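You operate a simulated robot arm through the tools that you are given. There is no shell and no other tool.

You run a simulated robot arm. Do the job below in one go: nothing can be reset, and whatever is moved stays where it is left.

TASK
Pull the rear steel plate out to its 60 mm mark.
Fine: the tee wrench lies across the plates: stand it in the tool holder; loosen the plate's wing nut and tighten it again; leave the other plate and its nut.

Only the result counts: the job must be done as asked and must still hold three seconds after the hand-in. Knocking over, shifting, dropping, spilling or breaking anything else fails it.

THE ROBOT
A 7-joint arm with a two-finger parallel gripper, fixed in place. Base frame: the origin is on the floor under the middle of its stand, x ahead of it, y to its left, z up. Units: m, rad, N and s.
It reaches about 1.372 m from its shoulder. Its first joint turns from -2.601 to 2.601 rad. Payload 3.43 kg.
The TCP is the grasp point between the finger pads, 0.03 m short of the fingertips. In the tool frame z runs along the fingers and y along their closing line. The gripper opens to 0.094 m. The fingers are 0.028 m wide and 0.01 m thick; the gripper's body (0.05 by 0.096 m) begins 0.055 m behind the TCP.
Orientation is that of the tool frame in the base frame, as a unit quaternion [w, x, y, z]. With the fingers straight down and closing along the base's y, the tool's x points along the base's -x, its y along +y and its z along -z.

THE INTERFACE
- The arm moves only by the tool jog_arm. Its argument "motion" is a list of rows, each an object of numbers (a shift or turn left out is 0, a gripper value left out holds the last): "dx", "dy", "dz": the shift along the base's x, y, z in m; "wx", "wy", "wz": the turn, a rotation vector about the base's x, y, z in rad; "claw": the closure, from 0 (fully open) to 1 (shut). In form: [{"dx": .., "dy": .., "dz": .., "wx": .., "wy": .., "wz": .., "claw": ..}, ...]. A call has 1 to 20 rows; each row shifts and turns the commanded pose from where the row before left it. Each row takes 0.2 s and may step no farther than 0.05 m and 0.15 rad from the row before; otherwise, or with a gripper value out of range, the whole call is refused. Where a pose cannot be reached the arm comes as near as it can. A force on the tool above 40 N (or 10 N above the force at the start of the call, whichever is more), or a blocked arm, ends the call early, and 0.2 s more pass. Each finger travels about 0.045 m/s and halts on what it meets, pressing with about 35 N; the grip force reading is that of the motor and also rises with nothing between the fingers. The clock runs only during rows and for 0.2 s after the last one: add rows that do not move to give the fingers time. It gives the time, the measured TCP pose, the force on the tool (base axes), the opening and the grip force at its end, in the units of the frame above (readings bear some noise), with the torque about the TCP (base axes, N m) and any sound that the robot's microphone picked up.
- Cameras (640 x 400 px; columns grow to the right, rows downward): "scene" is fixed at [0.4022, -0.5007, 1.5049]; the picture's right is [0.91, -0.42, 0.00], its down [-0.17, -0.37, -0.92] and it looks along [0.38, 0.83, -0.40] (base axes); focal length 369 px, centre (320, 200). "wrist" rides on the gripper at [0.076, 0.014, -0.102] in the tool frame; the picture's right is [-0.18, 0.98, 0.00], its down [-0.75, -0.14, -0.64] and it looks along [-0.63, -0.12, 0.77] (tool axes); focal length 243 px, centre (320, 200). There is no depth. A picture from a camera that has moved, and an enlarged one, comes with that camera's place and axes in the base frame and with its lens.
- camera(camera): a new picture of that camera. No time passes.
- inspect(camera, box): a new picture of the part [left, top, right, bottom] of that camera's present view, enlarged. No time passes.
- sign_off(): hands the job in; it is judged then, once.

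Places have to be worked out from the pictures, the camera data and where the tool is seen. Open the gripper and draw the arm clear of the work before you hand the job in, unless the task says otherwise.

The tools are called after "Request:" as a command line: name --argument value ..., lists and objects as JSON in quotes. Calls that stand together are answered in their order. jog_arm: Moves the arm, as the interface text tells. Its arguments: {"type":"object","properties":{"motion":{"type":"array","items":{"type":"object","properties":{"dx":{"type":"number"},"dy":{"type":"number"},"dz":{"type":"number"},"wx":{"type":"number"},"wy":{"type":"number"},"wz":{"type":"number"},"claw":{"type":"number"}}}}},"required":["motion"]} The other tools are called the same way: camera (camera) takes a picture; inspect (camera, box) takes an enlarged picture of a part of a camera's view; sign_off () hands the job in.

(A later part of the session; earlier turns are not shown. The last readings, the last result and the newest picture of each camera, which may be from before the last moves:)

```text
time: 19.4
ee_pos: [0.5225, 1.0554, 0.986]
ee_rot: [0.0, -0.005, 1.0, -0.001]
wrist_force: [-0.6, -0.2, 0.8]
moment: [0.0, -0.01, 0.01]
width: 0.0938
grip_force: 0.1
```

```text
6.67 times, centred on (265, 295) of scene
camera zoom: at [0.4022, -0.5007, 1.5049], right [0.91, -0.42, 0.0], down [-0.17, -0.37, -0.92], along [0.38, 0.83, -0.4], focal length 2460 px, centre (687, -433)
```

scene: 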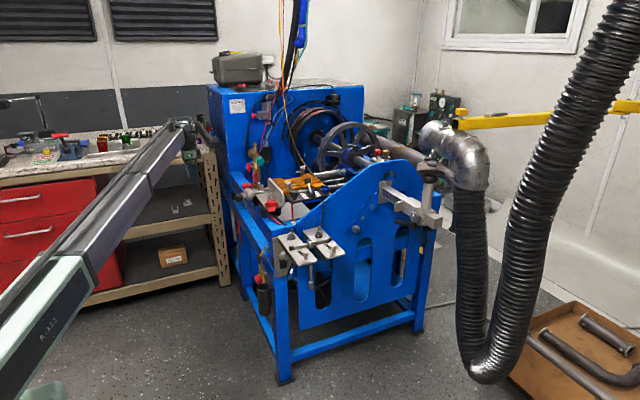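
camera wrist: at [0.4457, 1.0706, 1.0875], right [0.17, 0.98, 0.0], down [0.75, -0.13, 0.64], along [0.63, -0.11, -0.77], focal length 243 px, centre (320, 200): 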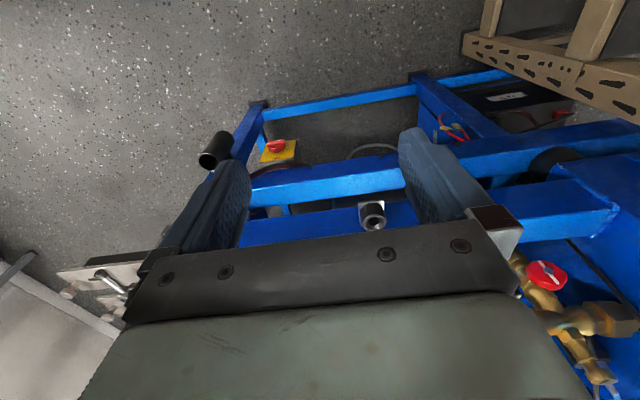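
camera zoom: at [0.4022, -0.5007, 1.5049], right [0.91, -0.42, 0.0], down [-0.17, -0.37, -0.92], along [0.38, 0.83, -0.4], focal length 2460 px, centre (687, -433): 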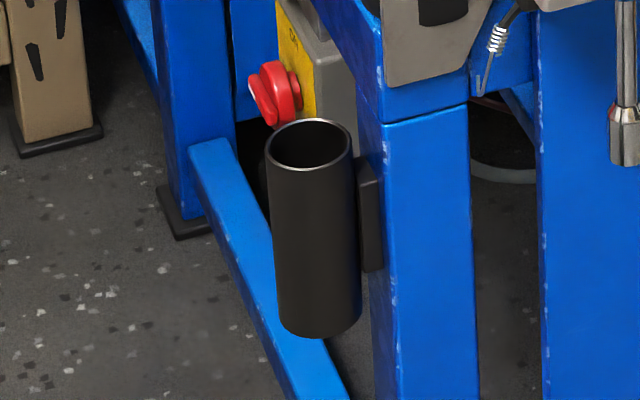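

The socket measures ≈21.7 mm but the collar hole only ≈19 mm, which would rule the collar out; I go closer to measure the collar properly.

Request:
jog_arm --motion '[{"dx": 0.035, "dz": -0.02}, {"dx": 0.035, "dz": -0.02}, {"dx": 0.03, "dz": -0.02}]'

Request:
camera --camera "wrist"

Request:
inspect --camera "wrist" --box '[335, 165, 405, 225]'

```text
time: 20.2
ee_pos: [0.6053, 1.0261, 0.9196]
ee_rot: [0.001, -0.006, 1.0, 0.001]
wrist_force: [-0.9, -0.7, 0.1]
moment: [0.03, -0.03, -0.02]
width: 0.094
grip_force: 0.1
out of reach, approached as far as the arm can: row 1, 2, 3
```

```text
taken
camera wrist: at [0.5282, 1.0399, 1.0208], right [0.17, 0.98, 0.0], down [0.75, -0.13, 0.64], along [0.63, -0.11, -0.77], focal length 243 px, centre (320, 200)
```

wrist: 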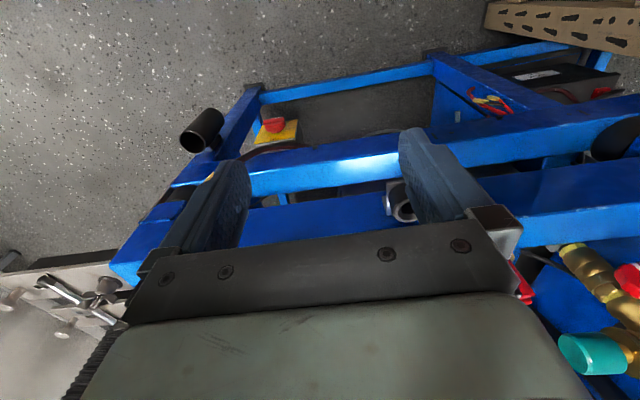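

```text
6.67 times, centred on (370, 195) of wrist
camera zoom: at [0.5282, 1.0399, 1.0208], right [0.17, 0.98, 0.0], down [0.75, -0.13, 0.64], along [0.63, -0.11, -0.77], focal length 1618 px, centre (-13, 233)
```

zoom: 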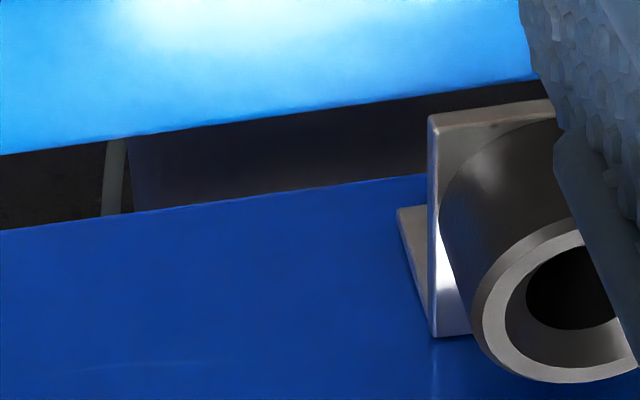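

The collar lies beyond the arm's reach with a downward hand and its hole is too small, so the tube on the leg is the tool holder. I back out and return toward the plates, above the wrench.

Request:
jog_arm --motion '[{"dx": -0.035, "dz": 0.02}, {"dx": -0.035, "dz": 0.02}, {"dx": -0.03, "dz": 0.02}, {"dy": -0.045}, {"dy": -0.045}, {"dy": -0.045}, {"dy": -0.045}, {"dy": -0.045}, {"dy": -0.045}, {"dy": -0.045}, {"dx": 0.03, "dy": -0.045}, {"dx": 0.04, "dy": -0.04}, {"dx": 0.045, "dy": -0.035, "wz": -0.012}, {"dx": 0.045, "dz": 0.02}, {"dx": 0.045, "dz": 0.02}]'

Request:
camera --camera "wrist"

```text
refused: row 11 steps farther than a row can; nothing moved
```

```text
taken
camera wrist: at [0.5282, 1.0399, 1.0208], right [0.17, 0.98, 0.0], down [0.75, -0.13, 0.64], along [0.63, -0.11, -0.77], focal length 243 px, centre (320, 200)
```

wrist: 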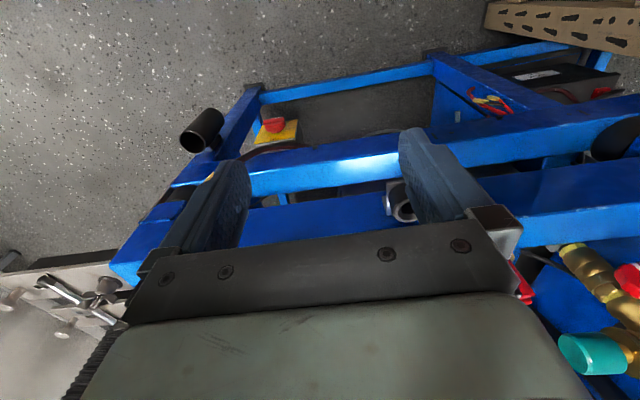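

One row was too long; I send the same path with smaller steps.

Request:
jog_arm --motion '[{"dx": -0.035, "dz": 0.02}, {"dx": -0.035, "dz": 0.02}, {"dx": -0.03, "dz": 0.02}, {"dy": -0.045}, {"dy": -0.045}, {"dy": -0.045}, {"dy": -0.045}, {"dy": -0.045}, {"dy": -0.045}, {"dy": -0.045}, {"dx": 0.02, "dy": -0.04}, {"dx": 0.03, "dy": -0.035}, {"dx": 0.035, "dy": -0.03, "wz": -0.012}, {"dx": 0.04, "dy": -0.02, "dz": 0.02}, {"dx": 0.045, "dz": 0.02}]'

Request:
camera --camera "wrist"

```text
time: 23.4
ee_pos: [0.6766, 0.5888, 1.0239]
ee_rot: [0.0, 0.001, 1.0, 0.0]
wrist_force: [0.3, -0.2, -0.1]
moment: [-0.01, -0.03, 0.02]
width: 0.094
grip_force: 0.1
```

```text
taken
camera wrist: at [0.5994, 0.6037, 1.1258], right [0.19, 0.98, 0.0], down [0.75, -0.14, 0.64], along [0.63, -0.12, -0.77], focal length 243 px, centre (320, 200)
```

wrist: 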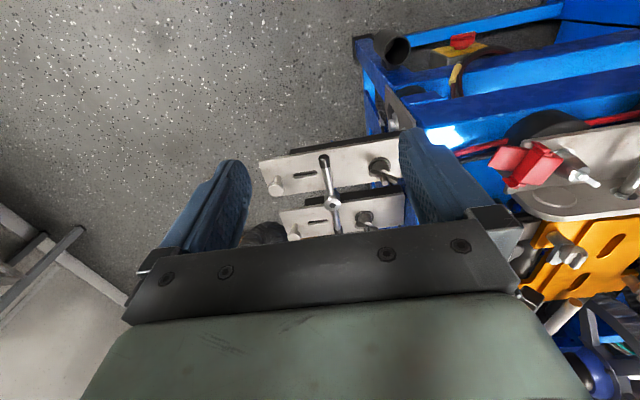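

Fully open, I move over the hub at (0.860, 0.575) and descend partway to check alignment in both cameras.

Request:
jog_arm --motion '[{"dx": 0.046, "dy": -0.004}, {"dx": 0.046, "dy": -0.004}, {"dx": 0.046, "dy": -0.003}, {"dx": 0.0455, "dy": -0.003}, {"dz": -0.04}, {"dz": -0.04}, {"dz": -0.03}]'

Request:
inspect --camera "scene" --box '[270, 200, 360, 260]'

Request:
camera --camera "wrist"

```text
time: 25.0
ee_pos: [0.8623, 0.5703, 0.9117]
ee_rot: [0.0, 0.0, 1.0, 0.0]
wrist_force: [-0.5, -0.1, -0.2]
moment: [0.06, 0.02, -0.01]
width: 0.0939
grip_force: 0.0
```

```text
6.67 times, centred on (315, 230) of scene
camera zoom: at [0.4022, -0.5007, 1.5049], right [0.91, -0.42, 0.0], down [-0.17, -0.37, -0.92], along [0.38, 0.83, -0.4], focal length 2460 px, centre (353, 0)
```

zoom: 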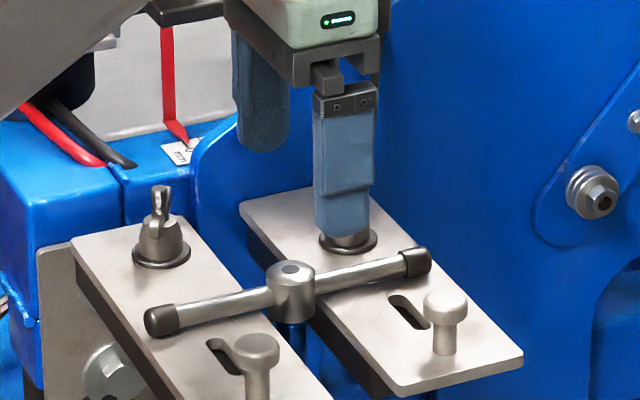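

```text
taken
camera wrist: at [0.7852, 0.5852, 1.014], right [0.19, 0.98, 0.0], down [0.75, -0.14, 0.64], along [0.63, -0.12, -0.77], focal length 243 px, centre (320, 200)
```

wrist: 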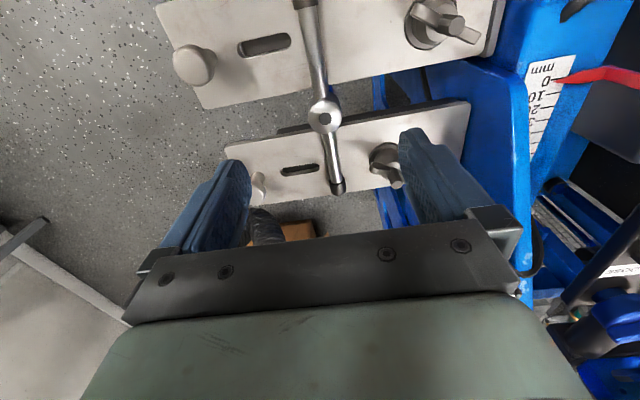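

Hub measured at about (0.858, 0.575); the TCP is at (0.862, 0.570). I correct that and descend so the tips stop just above plate height.

Request:
jog_arm --motion '[{"dx": -0.003, "dy": 0.0045, "dz": -0.02}, {"dz": -0.025}, {"dz": -0.018}, {}]'

Request:
inspect --camera "scene" --box '[270, 210, 360, 270]'

Request:
camera --camera "wrist"

```text
time: 26.0
ee_pos: [0.8588, 0.5751, 0.846]
ee_rot: [0.0, 0.001, 1.0, 0.0]
wrist_force: [-0.3, 0.9, 0.0]
moment: [0.01, -0.01, 0.01]
width: 0.0938
grip_force: 0.0
```

```text
6.67 times, centred on (315, 240) of scene
camera zoom: at [0.4022, -0.5007, 1.5049], right [0.91, -0.42, 0.0], down [-0.17, -0.37, -0.92], along [0.38, 0.83, -0.4], focal length 2460 px, centre (353, -67)
```

zoom: 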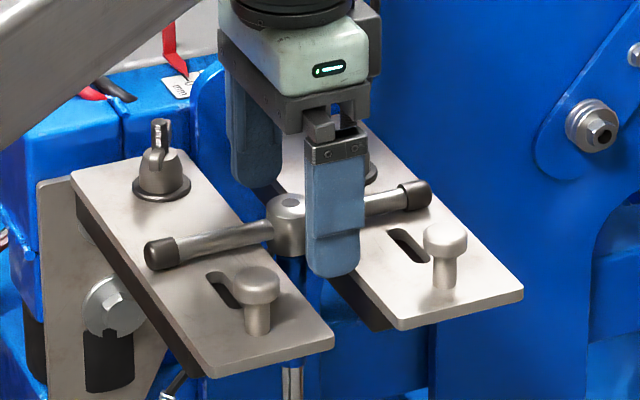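

```text
taken
camera wrist: at [0.7819, 0.5892, 0.9485], right [0.19, 0.98, 0.0], down [0.75, -0.14, 0.64], along [0.63, -0.12, -0.77], focal length 243 px, centre (320, 200)
```

wrist: 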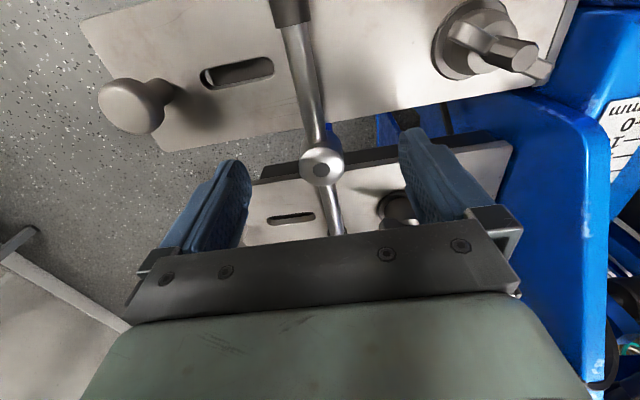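

Fingers straddle the hub correctly. I lower 4 mm more (still above the plate tops) and close on the hub.

Request:
jog_arm --motion '[{"dz": -0.004}, {"claw": 1}, {"claw": 1}, {"claw": 1}, {"claw": 1}, {"claw": 1}, {"claw": 1}]'

Request:
inspect --camera "scene" --box '[270, 210, 360, 270]'

Request:
camera --camera "wrist"

```text
time: 27.6
ee_pos: [0.8582, 0.5743, 0.8421]
ee_rot: [0.0, 0.001, 1.0, 0.0]
wrist_force: [1.3, 1.8, 1.4]
moment: [0.07, 0.14, -0.06]
width: 0.0261
grip_force: 34.4
```

```text
6.67 times, centred on (315, 240) of scene
camera zoom: at [0.4022, -0.5007, 1.5049], right [0.91, -0.42, 0.0], down [-0.17, -0.37, -0.92], along [0.38, 0.83, -0.4], focal length 2460 px, centre (353, -67)
```

zoom: 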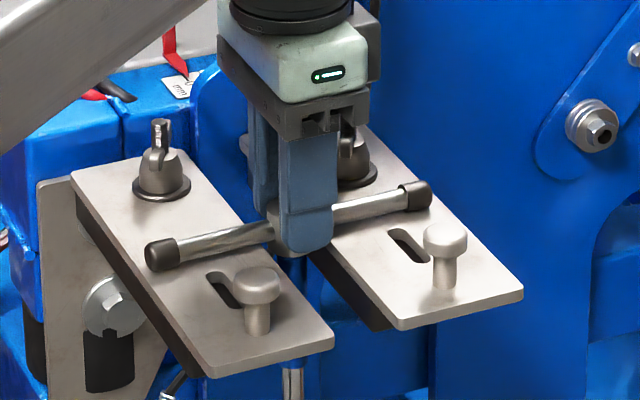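

```text
taken
camera wrist: at [0.7816, 0.5894, 0.945], right [0.19, 0.98, 0.0], down [0.75, -0.14, 0.64], along [0.63, -0.12, -0.77], focal length 243 px, centre (320, 200)
```

wrist: 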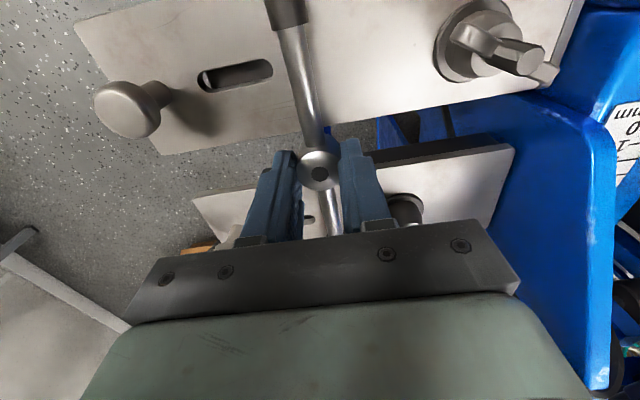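

The hub (26 mm) is gripped at 34 N. I lift straight up a little and check.

Request:
jog_arm --motion '[{"dz": 0.01}, {"dz": 0.015}, {"dz": 0.02}, {}]'

Request:
inspect --camera "scene" --box '[260, 200, 380, 300]'

```text
time: 28.6
ee_pos: [0.8585, 0.5757, 0.8901]
ee_rot: [0.0, 0.001, 1.0, 0.0]
wrist_force: [-0.2, 1.0, -4.6]
moment: [0.01, -0.01, 0.0]
width: 0.0262
grip_force: 34.6
```

```text
4.00 times, centred on (320, 250) of scene
camera zoom: at [0.4022, -0.5007, 1.5049], right [0.91, -0.42, 0.0], down [-0.17, -0.37, -0.92], along [0.38, 0.83, -0.4], focal length 1476 px, centre (320, 0)
```

zoom: 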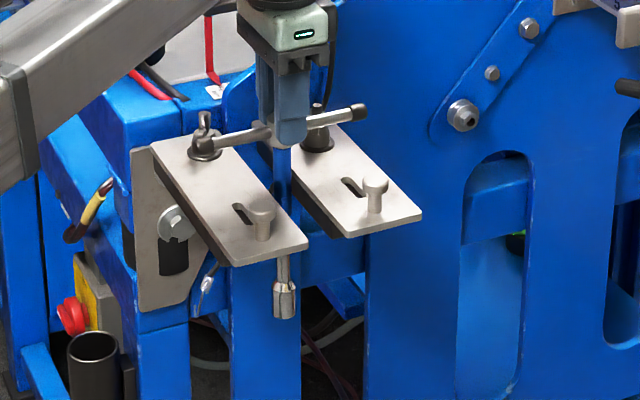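

The wrench (≈4.6 N) hangs straight. I raise it until the socket clears the plates and nuts.

Request:
jog_arm --motion '[{"dz": 0.04}, {"dz": 0.04}, {"dz": 0.04}, {"dz": 0.04}, {"dz": 0.04}, {"dz": 0.04}, {}]'

Request:
camera --camera "scene"

Request:
camera --camera "wrist"

```text
time: 30.2
ee_pos: [0.8583, 0.5751, 1.1318]
ee_rot: [0.0, 0.001, 1.0, 0.0]
wrist_force: [0.2, 0.0, -4.0]
moment: [-0.01, 0.01, -0.01]
width: 0.0259
grip_force: 35.3
```

```text
taken
```

scene: 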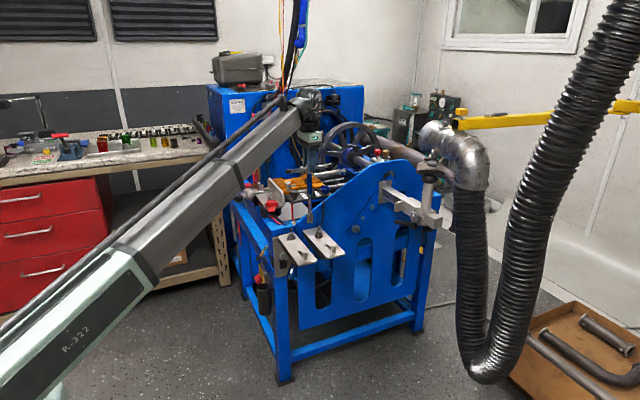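

```text
taken
camera wrist: at [0.7801, 0.5906, 1.2332], right [0.19, 0.98, 0.0], down [0.75, -0.14, 0.64], along [0.63, -0.12, -0.77], focal length 243 px, centre (320, 200)
```

wrist: 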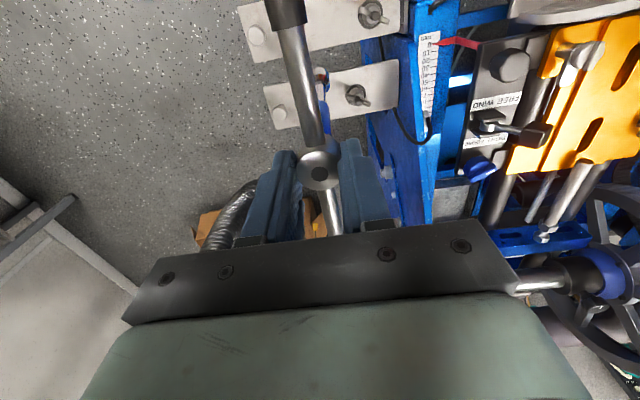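

The wrench is clear, socket bottom at about z≈0.90. I carry it back toward -x while turning the hand 90° so the handle will lie along y, parallel to the leg face.

Request:
jog_arm --motion '[{"dx": -0.022, "wz": 0.1428}, {"dx": -0.022, "wz": 0.1428}, {"dx": -0.022, "wz": 0.1428}, {"dx": -0.022, "wz": 0.1428}, {"dx": -0.022, "wz": 0.1428}, {"dx": -0.022, "wz": 0.1428}, {"dx": -0.022, "wz": 0.1428}, {"dx": -0.022, "wz": 0.1428}, {"dx": -0.022, "wz": 0.1428}, {"dx": -0.022, "wz": 0.1428}, {"dx": -0.022, "wz": 0.1428}, {}]'

Request:
camera --camera "scene"

Request:
camera --camera "wrist"

```text
time: 32.8
ee_pos: [0.6159, 0.5766, 1.1279]
ee_rot: [0.0, 0.707, -0.707, 0.0]
wrist_force: [0.5, -0.9, -4.5]
moment: [-0.01, 0.01, 0.04]
width: 0.0259
grip_force: 34.4
```

```text
taken
```

scene: 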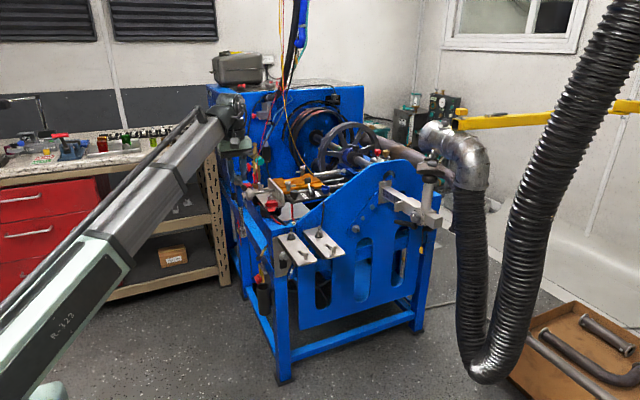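

```text
taken
camera wrist: at [0.6016, 0.5008, 1.231], right [-0.98, 0.18, 0.0], down [0.14, 0.75, 0.64], along [0.12, 0.63, -0.77], focal length 243 px, centre (320, 200)
```

wrist: 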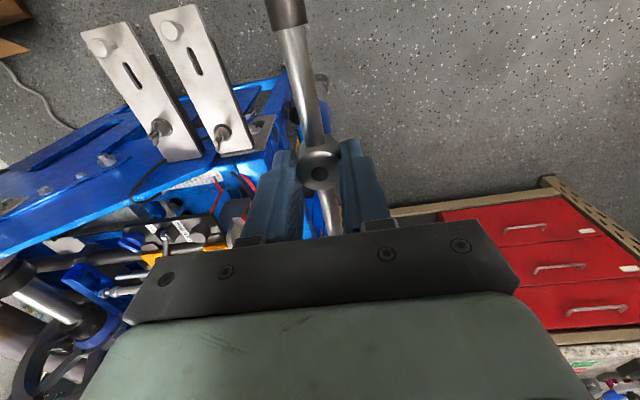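

The wrench still hangs straight with the handle along y. I tilt the head slightly toward -x (for frame clearance) and bring the socket above the tube mouth.

Request:
jog_arm --motion '[{"dx": 0.019, "dy": 0.041}, {"dx": 0.02, "dy": 0.042}, {"dx": 0.02, "dy": 0.042}, {"dx": 0.02, "dy": 0.0415}, {"wy": -0.06}, {"wy": -0.06}, {"dz": -0.04}, {"dz": -0.04}, {"dz": -0.04}, {"dz": -0.04}, {"dz": -0.04}, {"dz": -0.04}, {"dz": -0.03}, {}]'

Request:
camera --camera "scene"

Request:
inspect --camera "scene" --box '[220, 210, 310, 310]'

Request:
camera --camera "wrist"

```text
time: 35.8
ee_pos: [0.6965, 0.7388, 0.8587]
ee_rot: [0.042, -0.705, 0.706, -0.043]
wrist_force: [0.4, 0.1, -3.9]
moment: [0.03, 0.06, 0.0]
width: 0.0263
grip_force: 35.4
```

```text
taken
```

scene: 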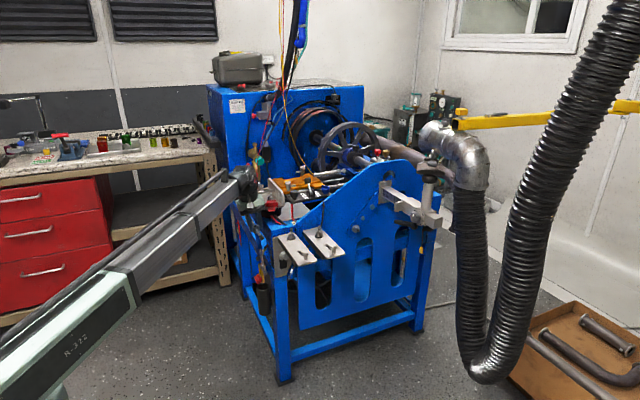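

```text
4.00 times, centred on (265, 260) of scene
camera zoom: at [0.4022, -0.5007, 1.5049], right [0.91, -0.42, 0.0], down [-0.17, -0.37, -0.92], along [0.38, 0.83, -0.4], focal length 1476 px, centre (540, -40)
```

zoom: 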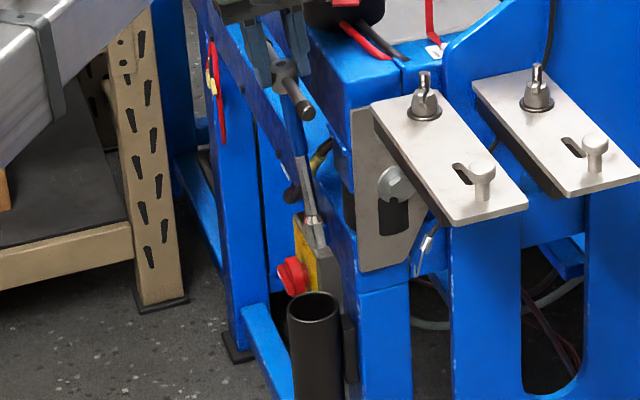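

```text
taken
camera wrist: at [0.6698, 0.6648, 0.9586], right [-0.98, 0.19, -0.12], down [0.07, 0.75, 0.65], along [0.21, 0.63, -0.75], focal length 243 px, centre (320, 200)
```

wrist: 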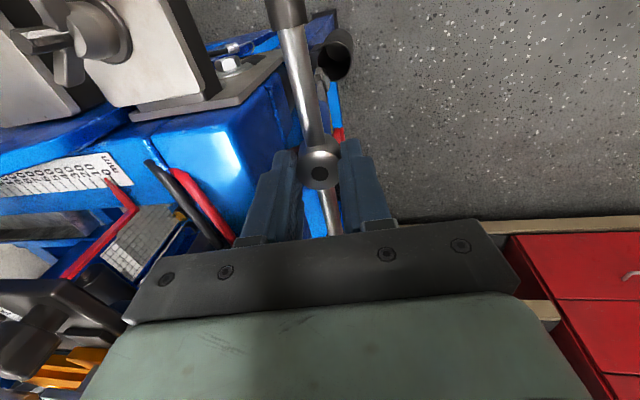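

Projected socket and mouth positions agree with the scene picture. I check the lateral alignment through the wrist camera.

Request:
inspect --camera "wrist" --box '[280, 10, 380, 90]'

Request:
inspect --camera "scene" --box '[240, 220, 290, 290]'

```text
5.00 times, centred on (330, 50) of wrist
camera zoom: at [0.6698, 0.6648, 0.9586], right [-0.98, 0.19, -0.12], down [0.07, 0.75, 0.65], along [0.21, 0.63, -0.75], focal length 1213 px, centre (270, 950)
```

zoom: 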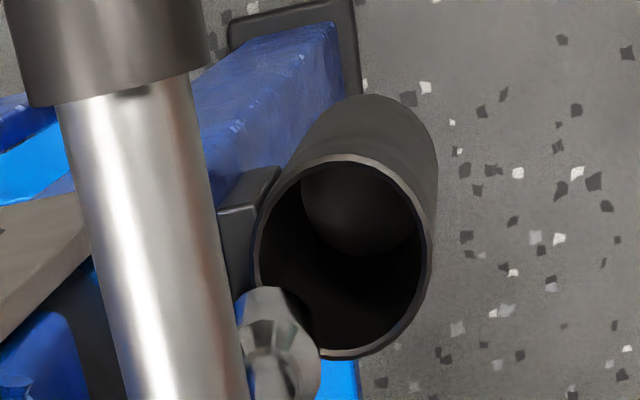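

```text
5.71 times, centred on (265, 255) of scene
camera zoom: at [0.4022, -0.5007, 1.5049], right [0.91, -0.42, 0.0], down [-0.17, -0.37, -0.92], along [0.38, 0.83, -0.4], focal length 2109 px, centre (634, -114)
```

zoom: 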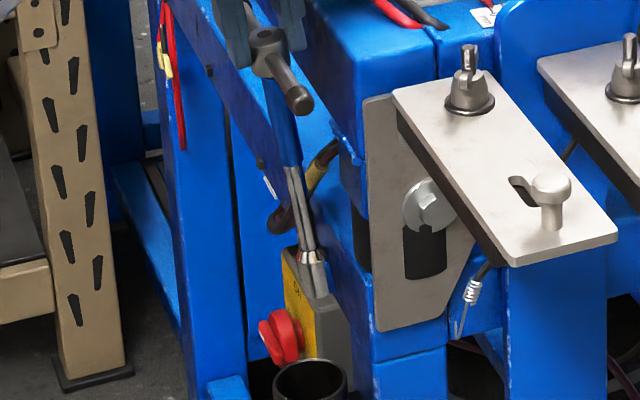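

The tube is empty with a closed floor, mouth centre measured near (0.713, 0.743). I shift by (-4, +4) mm and lower the socket just into the mouth, then check again.

Request:
jog_arm --motion '[{"dx": -0.004, "dy": 0.004, "dz": -0.01}, {"dz": -0.02}, {"dz": -0.02}, {"dz": -0.015}, {"dz": -0.015}, {}]'

Request:
inspect --camera "scene" --box '[240, 230, 300, 310]'

Request:
inspect --camera "wrist" --box '[280, 20, 380, 100]'

```text
time: 37.2
ee_pos: [0.6907, 0.7467, 0.7782]
ee_rot: [0.043, -0.705, 0.707, -0.042]
wrist_force: [-0.9, 0.3, -3.7]
moment: [0.02, 0.02, 0.01]
width: 0.0263
grip_force: 35.3
```

```text
5.00 times, centred on (270, 270) of scene
camera zoom: at [0.4022, -0.5007, 1.5049], right [0.91, -0.42, 0.0], down [-0.17, -0.37, -0.92], along [0.38, 0.83, -0.4], focal length 1845 px, centre (570, -150)
```

zoom: 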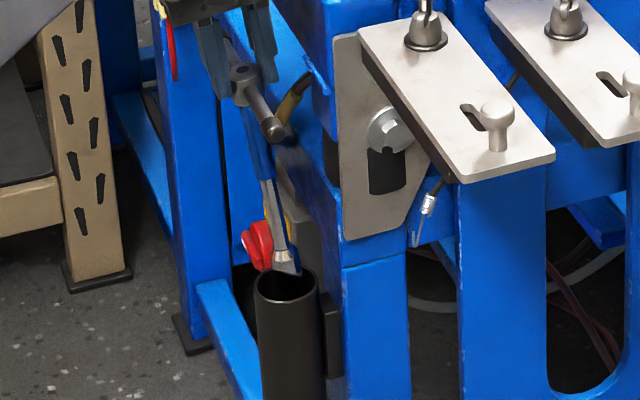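

```text
5.00 times, centred on (330, 60) of wrist
camera zoom: at [0.6629, 0.6708, 0.8782], right [-0.98, 0.19, -0.12], down [0.07, 0.75, 0.65], along [0.21, 0.63, -0.75], focal length 1213 px, centre (270, 900)
```

zoom: 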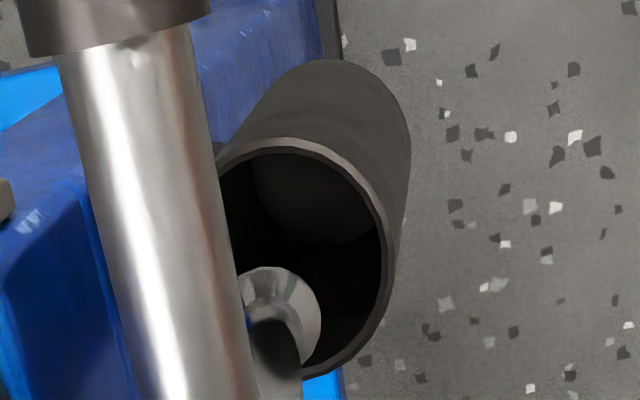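

The socket is right at the mouth, about 8 mm too far in +y by my comparison of both views. I shift -7 mm in y and lower a further 2 cm.

Request:
jog_arm --motion '[{"dy": -0.007}, {"dz": -0.01}, {"dz": -0.01}, {}]'

Request:
inspect --camera "scene" --box '[240, 230, 300, 310]'

Request:
inspect --camera "wrist" --box '[280, 20, 380, 100]'

```text
time: 38.2
ee_pos: [0.6901, 0.74, 0.7581]
ee_rot: [0.043, -0.705, 0.707, -0.042]
wrist_force: [0.5, 0.2, -4.3]
moment: [-0.01, 0.03, 0.03]
width: 0.0263
grip_force: 35.0
```

```text
5.00 times, centred on (270, 270) of scene
camera zoom: at [0.4022, -0.5007, 1.5049], right [0.91, -0.42, 0.0], down [-0.17, -0.37, -0.92], along [0.38, 0.83, -0.4], focal length 1845 px, centre (570, -150)
```

zoom: 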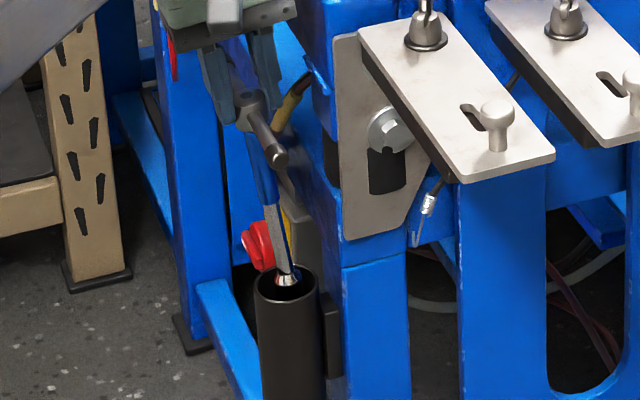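

```text
5.00 times, centred on (330, 60) of wrist
camera zoom: at [0.663, 0.6654, 0.858], right [-0.98, 0.19, -0.12], down [0.07, 0.75, 0.65], along [0.21, 0.63, -0.75], focal length 1213 px, centre (270, 900)
```

zoom: 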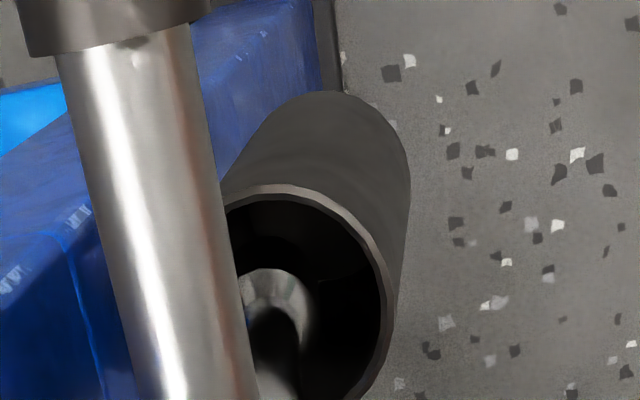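

The socket has entered the tube freely (force unchanged). I continue lowering in small steps, watching the force.

Request:
jog_arm --motion '[{"dz": -0.012}, {"dz": -0.012}, {"dz": -0.012}, {"dz": -0.012}, {}]'

Request:
inspect --camera "scene" --box '[235, 220, 305, 310]'

Request:
camera --camera "wrist"

```text
time: 39.4
ee_pos: [0.6894, 0.7385, 0.7094]
ee_rot: [0.043, -0.706, 0.706, -0.043]
wrist_force: [0.5, 0.0, -4.3]
moment: [0.0, 0.06, -0.02]
width: 0.0264
grip_force: 35.1
```

```text
4.44 times, centred on (270, 265) of scene
camera zoom: at [0.4022, -0.5007, 1.5049], right [0.91, -0.42, 0.0], down [-0.17, -0.37, -0.92], along [0.38, 0.83, -0.4], focal length 1640 px, centre (542, -89)
```

zoom: 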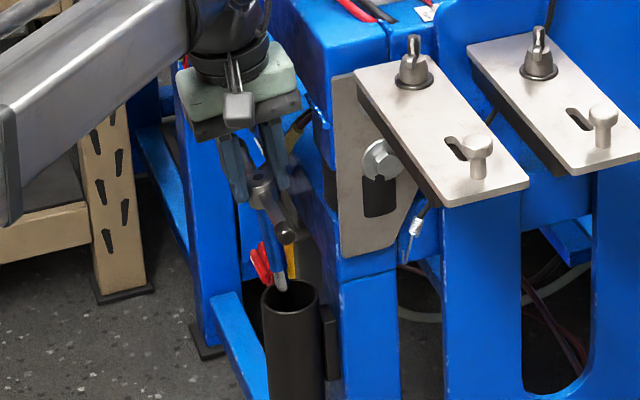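

```text
taken
camera wrist: at [0.6623, 0.6643, 0.8091], right [-0.98, 0.19, -0.12], down [0.07, 0.75, 0.65], along [0.21, 0.63, -0.75], focal length 243 px, centre (320, 200)
```

wrist: 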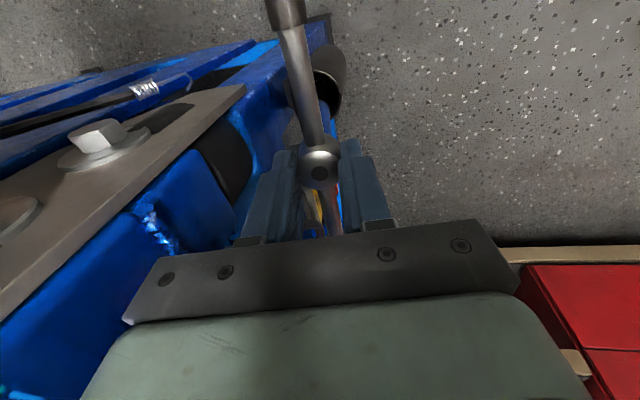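

Clearance to the frame box is about 2 cm and there is no contact force. I continue down.

Request:
jog_arm --motion '[{"dz": -0.012}, {"dz": -0.012}, {"dz": -0.01}, {}]'

Request:
jog_arm --motion '[{"dz": -0.004}, {}]'

Request:
inspect --camera "scene" --box '[235, 220, 305, 310]'

```text
time: 40.4
ee_pos: [0.6903, 0.7397, 0.6766]
ee_rot: [0.042, -0.705, 0.707, -0.042]
wrist_force: [-0.1, -0.1, -4.0]
moment: [0.0, 0.05, -0.01]
width: 0.0261
grip_force: 35.1
```

```text
time: 41.0
ee_pos: [0.6902, 0.7411, 0.6712]
ee_rot: [0.042, -0.705, 0.706, -0.043]
wrist_force: [0.3, 0.5, -4.3]
moment: [0.0, 0.04, -0.02]
width: 0.0262
grip_force: 34.7
```

```text
4.44 times, centred on (270, 265) of scene
camera zoom: at [0.4022, -0.5007, 1.5049], right [0.91, -0.42, 0.0], down [-0.17, -0.37, -0.92], along [0.38, 0.83, -0.4], focal length 1640 px, centre (542, -89)
```

zoom: 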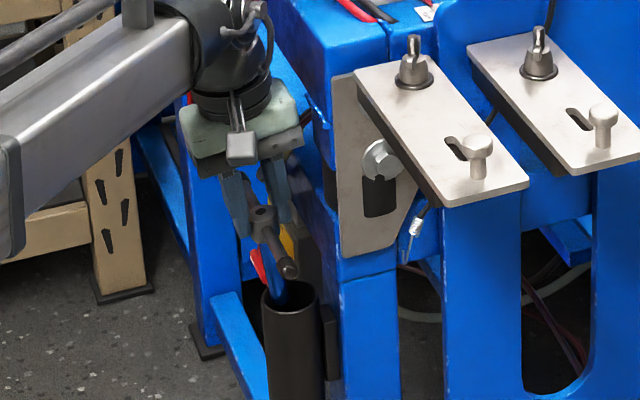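

Still no floor contact. I keep stepping down 4 mm at a time.

Request:
jog_arm --motion '[{"dz": -0.004}, {}]'

Request:
jog_arm --motion '[{"dz": -0.004}, {}]'

Request:
jog_arm --motion '[{"dz": -0.004}, {}]'

```text
time: 41.6
ee_pos: [0.6887, 0.7419, 0.669]
ee_rot: [0.041, -0.706, 0.706, -0.042]
wrist_force: [0.2, -0.4, -4.5]
moment: [-0.02, 0.01, 0.04]
width: 0.0262
grip_force: 35.3
```

```text
time: 42.2
ee_pos: [0.6899, 0.7405, 0.6636]
ee_rot: [0.042, -0.705, 0.706, -0.043]
wrist_force: [0.5, -0.1, -3.7]
moment: [-0.01, 0.07, -0.01]
width: 0.0262
grip_force: 35.3
```

```text
time: 42.8
ee_pos: [0.6889, 0.741, 0.6601]
ee_rot: [0.042, -0.705, 0.707, -0.042]
wrist_force: [-0.1, -0.2, -4.1]
moment: [-0.04, 0.07, -0.01]
width: 0.026
grip_force: 34.8
```

Request:
jog_arm --motion '[{"dz": -0.003}, {}]'

Request:
jog_arm --motion '[{"dz": -0.003}, {}]'

Request:
jog_arm --motion '[{"dz": -0.003}, {}]'

Request:
inspect --camera "scene" --box '[235, 220, 305, 310]'

Request:
camera --camera "wrist"

```text
time: 43.4
ee_pos: [0.6898, 0.7412, 0.6583]
ee_rot: [0.044, -0.705, 0.707, -0.042]
wrist_force: [-0.6, -0.1, 10.1]
moment: [-0.1, 0.26, -0.01]
width: 0.0262
grip_force: 35.1
```

```text
time: 44.0
ee_pos: [0.6902, 0.7417, 0.6558]
ee_rot: [0.043, -0.706, 0.706, -0.043]
wrist_force: [-2.5, 0.3, 26.5]
moment: [0.1, -0.34, 0.01]
width: 0.0265
grip_force: 35.0
```

```text
time: 44.6
ee_pos: [0.6906, 0.74, 0.6516]
ee_rot: [0.043, -0.705, 0.707, -0.042]
wrist_force: [0.3, -0.6, 26.1]
moment: [0.08, -0.44, 0.01]
width: 0.0263
grip_force: 35.1
```

```text
4.44 times, centred on (270, 265) of scene
camera zoom: at [0.4022, -0.5007, 1.5049], right [0.91, -0.42, 0.0], down [-0.17, -0.37, -0.92], along [0.38, 0.83, -0.4], focal length 1640 px, centre (542, -89)
```

zoom: 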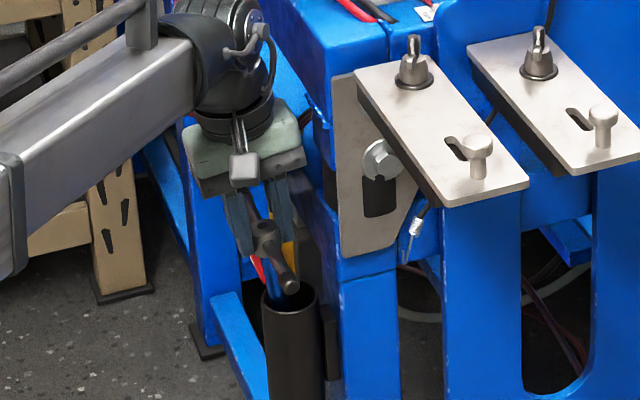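

```text
taken
camera wrist: at [0.6628, 0.6645, 0.7515], right [-0.98, 0.19, -0.12], down [0.06, 0.75, 0.66], along [0.21, 0.63, -0.75], focal length 243 px, centre (320, 200)
```

wrist: 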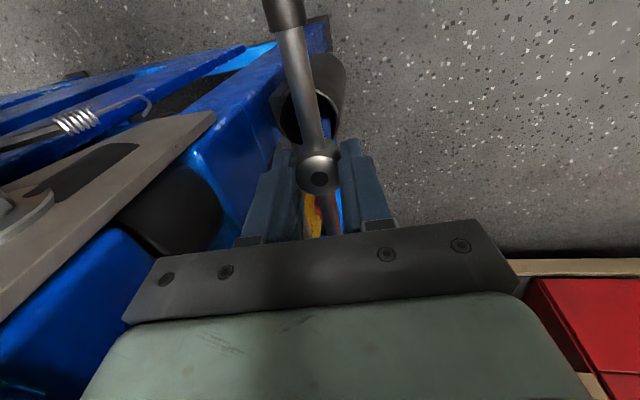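

The socket rests on the tube floor (contact at TCP z≈0.658). I relieve the pressure by raising a few millimetres, then open only part way to clear the hub without touching the leg.

Request:
jog_arm --motion '[{"dz": 0.004}, {}]'

Request:
jog_arm --motion '[{"claw": 0.65}, {"claw": 0.6}, {"claw": 0.5}, {"claw": 0.45}, {}, {}]'

Request:
inspect --camera "scene" --box '[235, 220, 305, 310]'

Request:
camera --camera "wrist"

```text
time: 45.2
ee_pos: [0.689, 0.7379, 0.6526]
ee_rot: [0.041, -0.706, 0.706, -0.041]
wrist_force: [-0.6, 0.4, -5.0]
moment: [0.02, 0.06, 0.03]
width: 0.0262
grip_force: 34.8
```

```text
time: 46.6
ee_pos: [0.6904, 0.7398, 0.6549]
ee_rot: [0.042, -0.705, 0.707, -0.042]
wrist_force: [0.4, 0.0, -0.6]
moment: [0.03, -0.02, 0.0]
width: 0.0517
grip_force: 0.0
```

```text
4.44 times, centred on (270, 265) of scene
camera zoom: at [0.4022, -0.5007, 1.5049], right [0.91, -0.42, 0.0], down [-0.17, -0.37, -0.92], along [0.38, 0.83, -0.4], focal length 1640 px, centre (542, -89)
```

zoom: 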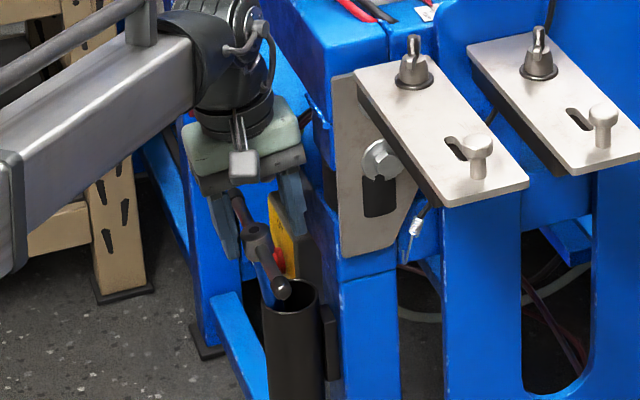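

```text
taken
camera wrist: at [0.6626, 0.6645, 0.7542], right [-0.98, 0.19, -0.12], down [0.07, 0.75, 0.65], along [0.21, 0.63, -0.75], focal length 243 px, centre (320, 200)
```

wrist: 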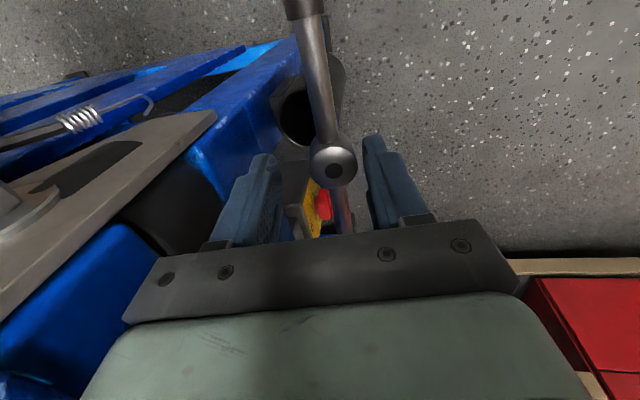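

The wrench now leans free in the tube, nothing touching. I withdraw along the tool axis.

Request:
jog_arm --motion '[{"dx": -0.0012, "dz": 0.01}, {"dx": -0.0024, "dz": 0.02}, {"dx": -0.0036, "dz": 0.03}, {"dx": -0.0048, "dz": 0.04}, {"dx": -0.0048, "dz": 0.04}, {"dx": -0.0048, "dz": 0.04}, {"dx": -0.0048, "dz": 0.04}]'

Request:
inspect --camera "scene" --box '[235, 220, 305, 310]'

Request:
camera --camera "wrist"

```text
time: 48.2
ee_pos: [0.6659, 0.7408, 0.8788]
ee_rot: [0.042, -0.705, 0.706, -0.042]
wrist_force: [0.6, -0.3, -0.7]
moment: [-0.03, -0.01, 0.0]
width: 0.0519
grip_force: 0.1
```

```text
4.44 times, centred on (270, 265) of scene
camera zoom: at [0.4022, -0.5007, 1.5049], right [0.91, -0.42, 0.0], down [-0.17, -0.37, -0.92], along [0.38, 0.83, -0.4], focal length 1640 px, centre (542, -89)
```

zoom: 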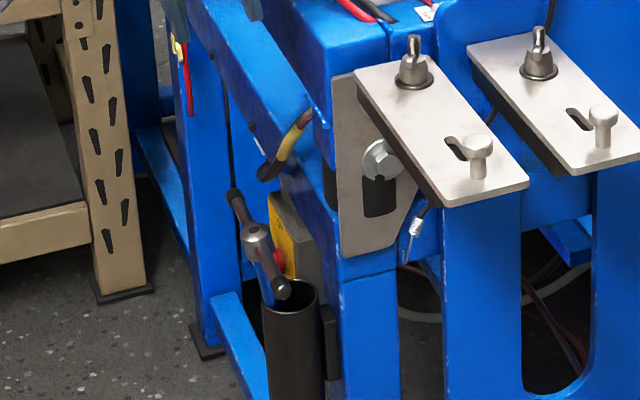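

```text
taken
camera wrist: at [0.6377, 0.6661, 0.9791], right [-0.98, 0.19, -0.12], down [0.07, 0.75, 0.65], along [0.21, 0.63, -0.75], focal length 243 px, centre (320, 200)
```

wrist: 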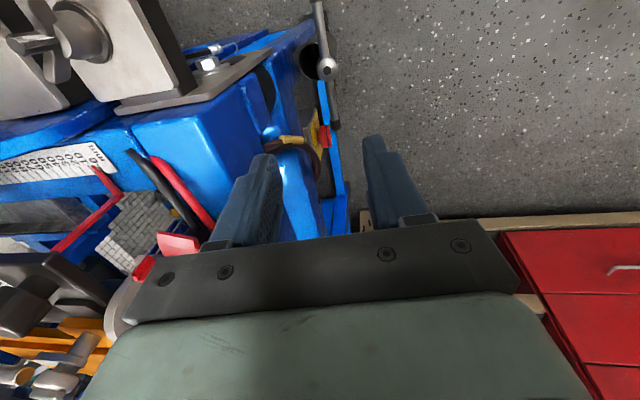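

The wrench stands in the tube on its own. Now the nut: I level the hand, open the gripper, and move over the rear (far, +x) plate with the closing line turned across its wings (about 25° off).

Request:
jog_arm --motion '[{"dz": 0.04, "wy": 0.06, "claw": 0}, {"dz": 0.04, "wy": 0.06}, {"dz": 0.03}, {"dx": 0.04, "dy": -0.027, "wz": -0.0725}, {"dx": 0.04, "dy": -0.027, "wz": -0.0725}, {"dx": 0.04, "dy": -0.027, "wz": -0.0725}, {"dx": 0.04, "dy": -0.027, "wz": -0.0725}, {"dx": 0.04, "dy": -0.027, "wz": -0.0725}, {"dx": 0.04, "dy": -0.027, "wz": -0.0725}, {}]'

Request:
camera --camera "wrist"

Request:
inspect --camera "wrist" --box '[240, 100, 400, 230]'

Request:
inspect --camera "scene" --box '[235, 200, 355, 310]'

```text
time: 50.4
ee_pos: [0.9048, 0.5783, 0.9842]
ee_rot: [0.0, -0.537, 0.844, -0.001]
wrist_force: [0.0, -0.3, 1.1]
moment: [0.02, 0.01, -0.01]
width: 0.0942
grip_force: 0.1
```

```text
taken
camera wrist: at [0.8589, 0.5165, 1.0872], right [-0.81, 0.58, 0.0], down [0.45, 0.62, 0.64], along [0.37, 0.52, -0.77], focal length 243 px, centre (320, 200)
```

wrist: 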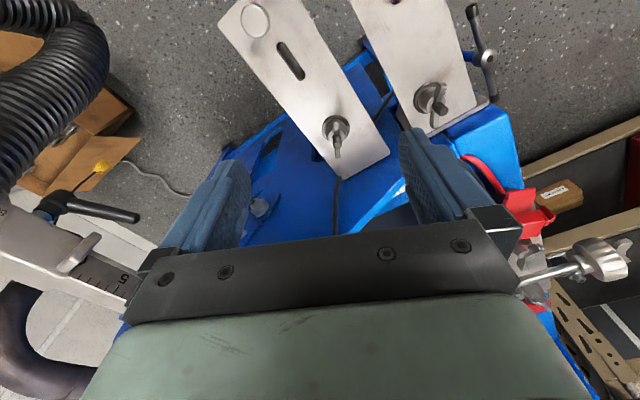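

```text
3.08 times, centred on (320, 165) of wrist
camera zoom: at [0.8589, 0.5165, 1.0872], right [-0.81, 0.58, 0.0], down [0.45, 0.62, 0.64], along [0.37, 0.52, -0.77], focal length 746 px, centre (320, 308)
```

zoom: 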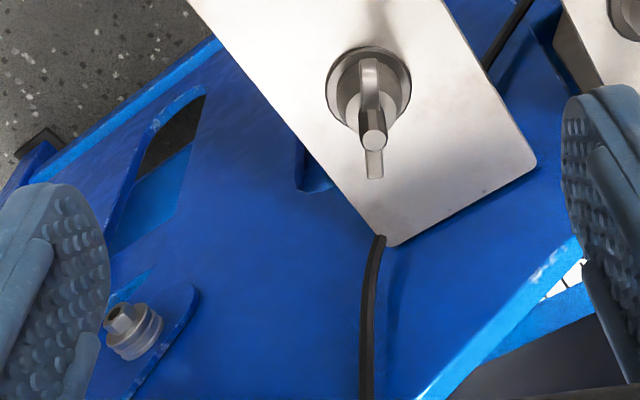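

```text
3.64 times, centred on (295, 255) of scene
camera zoom: at [0.4022, -0.5007, 1.5049], right [0.91, -0.42, 0.0], down [-0.17, -0.37, -0.92], along [0.38, 0.83, -0.4], focal length 1342 px, centre (411, 0)
```

zoom: 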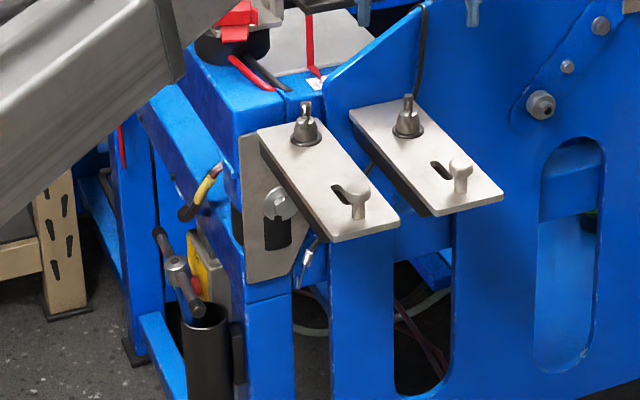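

Nut centre is at about (0.9165, 0.628), wings about 29° from y, wing band at z≈0.832–0.848. I move over it with a small yaw correction and come down partway.

Request:
jog_arm --motion '[{"dx": 0.006, "dy": 0.025, "wz": -0.08}, {"dx": 0.006, "dy": 0.025}, {"dz": -0.03}, {"dz": -0.03}, {}]'

Request:
camera --camera "wrist"

Request:
inspect --camera "scene" --box '[285, 195, 365, 255]'

```text
time: 51.6
ee_pos: [0.9151, 0.6276, 0.9266]
ee_rot: [0.0, -0.504, 0.864, 0.0]
wrist_force: [-0.1, 0.5, -0.2]
moment: [0.0, -0.02, -0.03]
width: 0.0942
grip_force: 0.1
```

```text
taken
camera wrist: at [0.8648, 0.5697, 1.0291], right [-0.76, 0.65, 0.0], down [0.49, 0.59, 0.64], along [0.41, 0.49, -0.77], focal length 243 px, centre (320, 200)
```

wrist: 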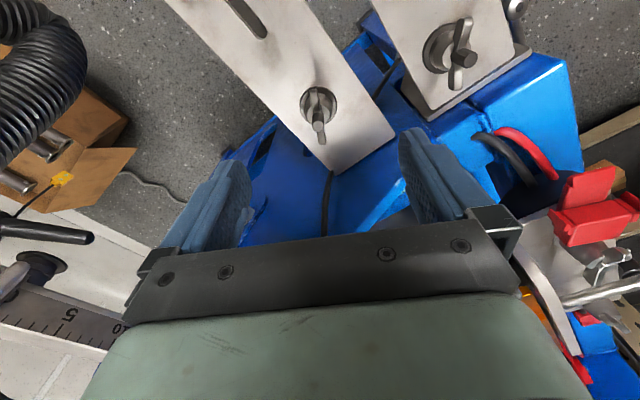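

```text
6.67 times, centred on (325, 225) of scene
camera zoom: at [0.4022, -0.5007, 1.5049], right [0.91, -0.42, 0.0], down [-0.17, -0.37, -0.92], along [0.38, 0.83, -0.4], focal length 2460 px, centre (287, 33)
```

zoom: 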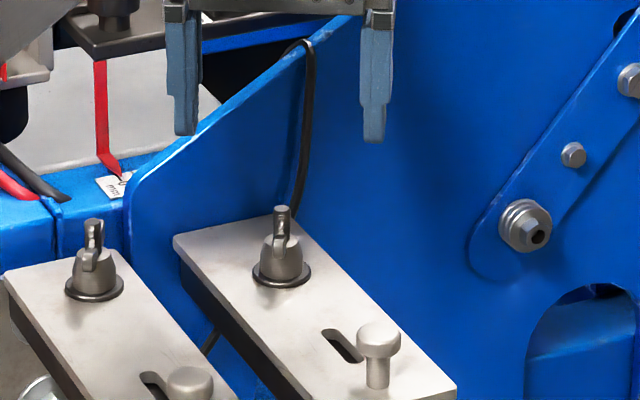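

The fingers straddle the nut symmetrically in both views. I check the wing angle relative to the hand.

Request:
inspect --camera "wrist" --box '[280, 75, 360, 135]'

```text
6.67 times, centred on (320, 105) of wrist
camera zoom: at [0.8648, 0.5697, 1.0291], right [-0.76, 0.65, 0.0], down [0.49, 0.59, 0.64], along [0.41, 0.49, -0.77], focal length 1618 px, centre (320, 833)
```

zoom: 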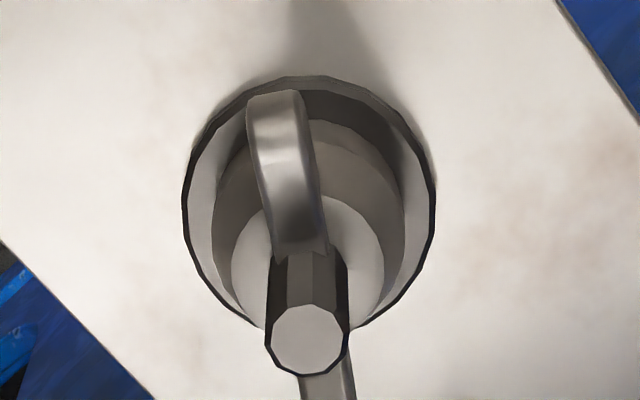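

The wings line up with the finger pads and the nut is centred within 1–2 mm. I descend to wing height and close gently onto the wings.

Request:
jog_arm --motion '[{"dz": -0.03}, {"dz": -0.025}, {"dz": -0.01}, {}]'

Request:
inspect --camera "scene" --box '[285, 205, 365, 265]'

```text
time: 52.6
ee_pos: [0.9147, 0.6286, 0.8614]
ee_rot: [0.0, -0.503, 0.864, 0.0]
wrist_force: [0.6, 0.0, 0.2]
moment: [-0.01, 0.0, 0.03]
width: 0.0942
grip_force: 0.1
```

```text
6.67 times, centred on (325, 235) of scene
camera zoom: at [0.4022, -0.5007, 1.5049], right [0.91, -0.42, 0.0], down [-0.17, -0.37, -0.92], along [0.38, 0.83, -0.4], focal length 2460 px, centre (287, -33)
```

zoom: 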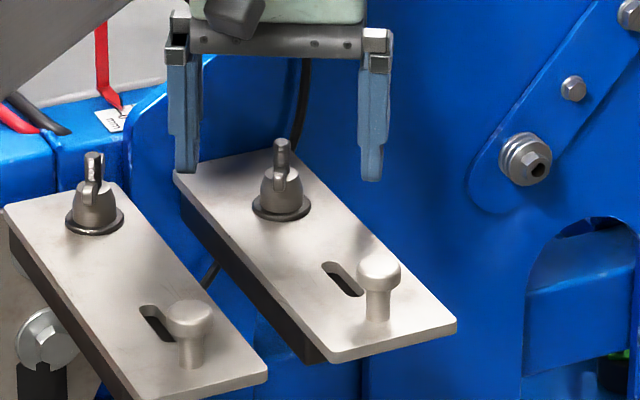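

Request:
jog_arm --motion '[{"claw": 1}, {}, {}, {}, {}, {}, {}]'

Request:
inspect --camera "scene" --box '[285, 205, 365, 265]'

Request:
inspect --camera "wrist" --box '[260, 90, 380, 180]'

```text
time: 54.2
ee_pos: [0.9157, 0.6281, 0.8608]
ee_rot: [0.0, -0.502, 0.865, 0.0]
wrist_force: [10.9, -4.2, 0.9]
moment: [-0.06, -0.45, 0.05]
width: 0.0186
grip_force: 44.9
```

```text
6.67 times, centred on (325, 235) of scene
camera zoom: at [0.4022, -0.5007, 1.5049], right [0.91, -0.42, 0.0], down [-0.17, -0.37, -0.92], along [0.38, 0.83, -0.4], focal length 2460 px, centre (287, -33)
```

zoom: 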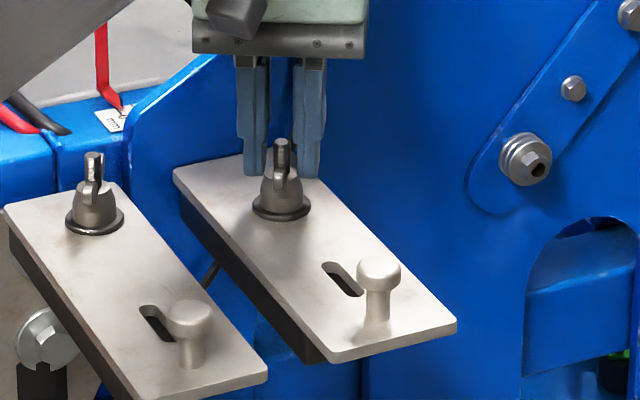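

```text
4.44 times, centred on (320, 135) of wrist
camera zoom: at [0.8652, 0.5688, 0.9634], right [-0.76, 0.65, 0.0], down [0.49, 0.59, 0.64], along [0.42, 0.49, -0.77], focal length 1078 px, centre (320, 489)
```

zoom: 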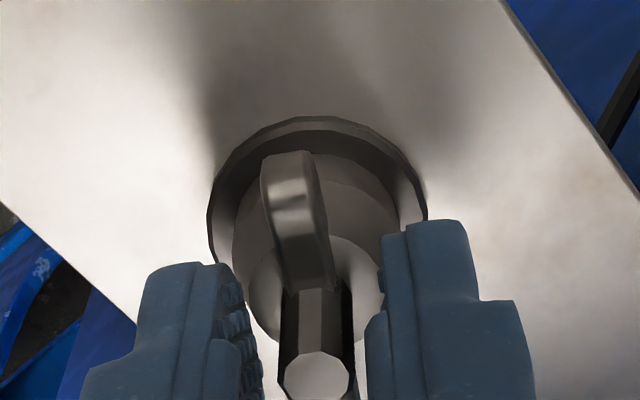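

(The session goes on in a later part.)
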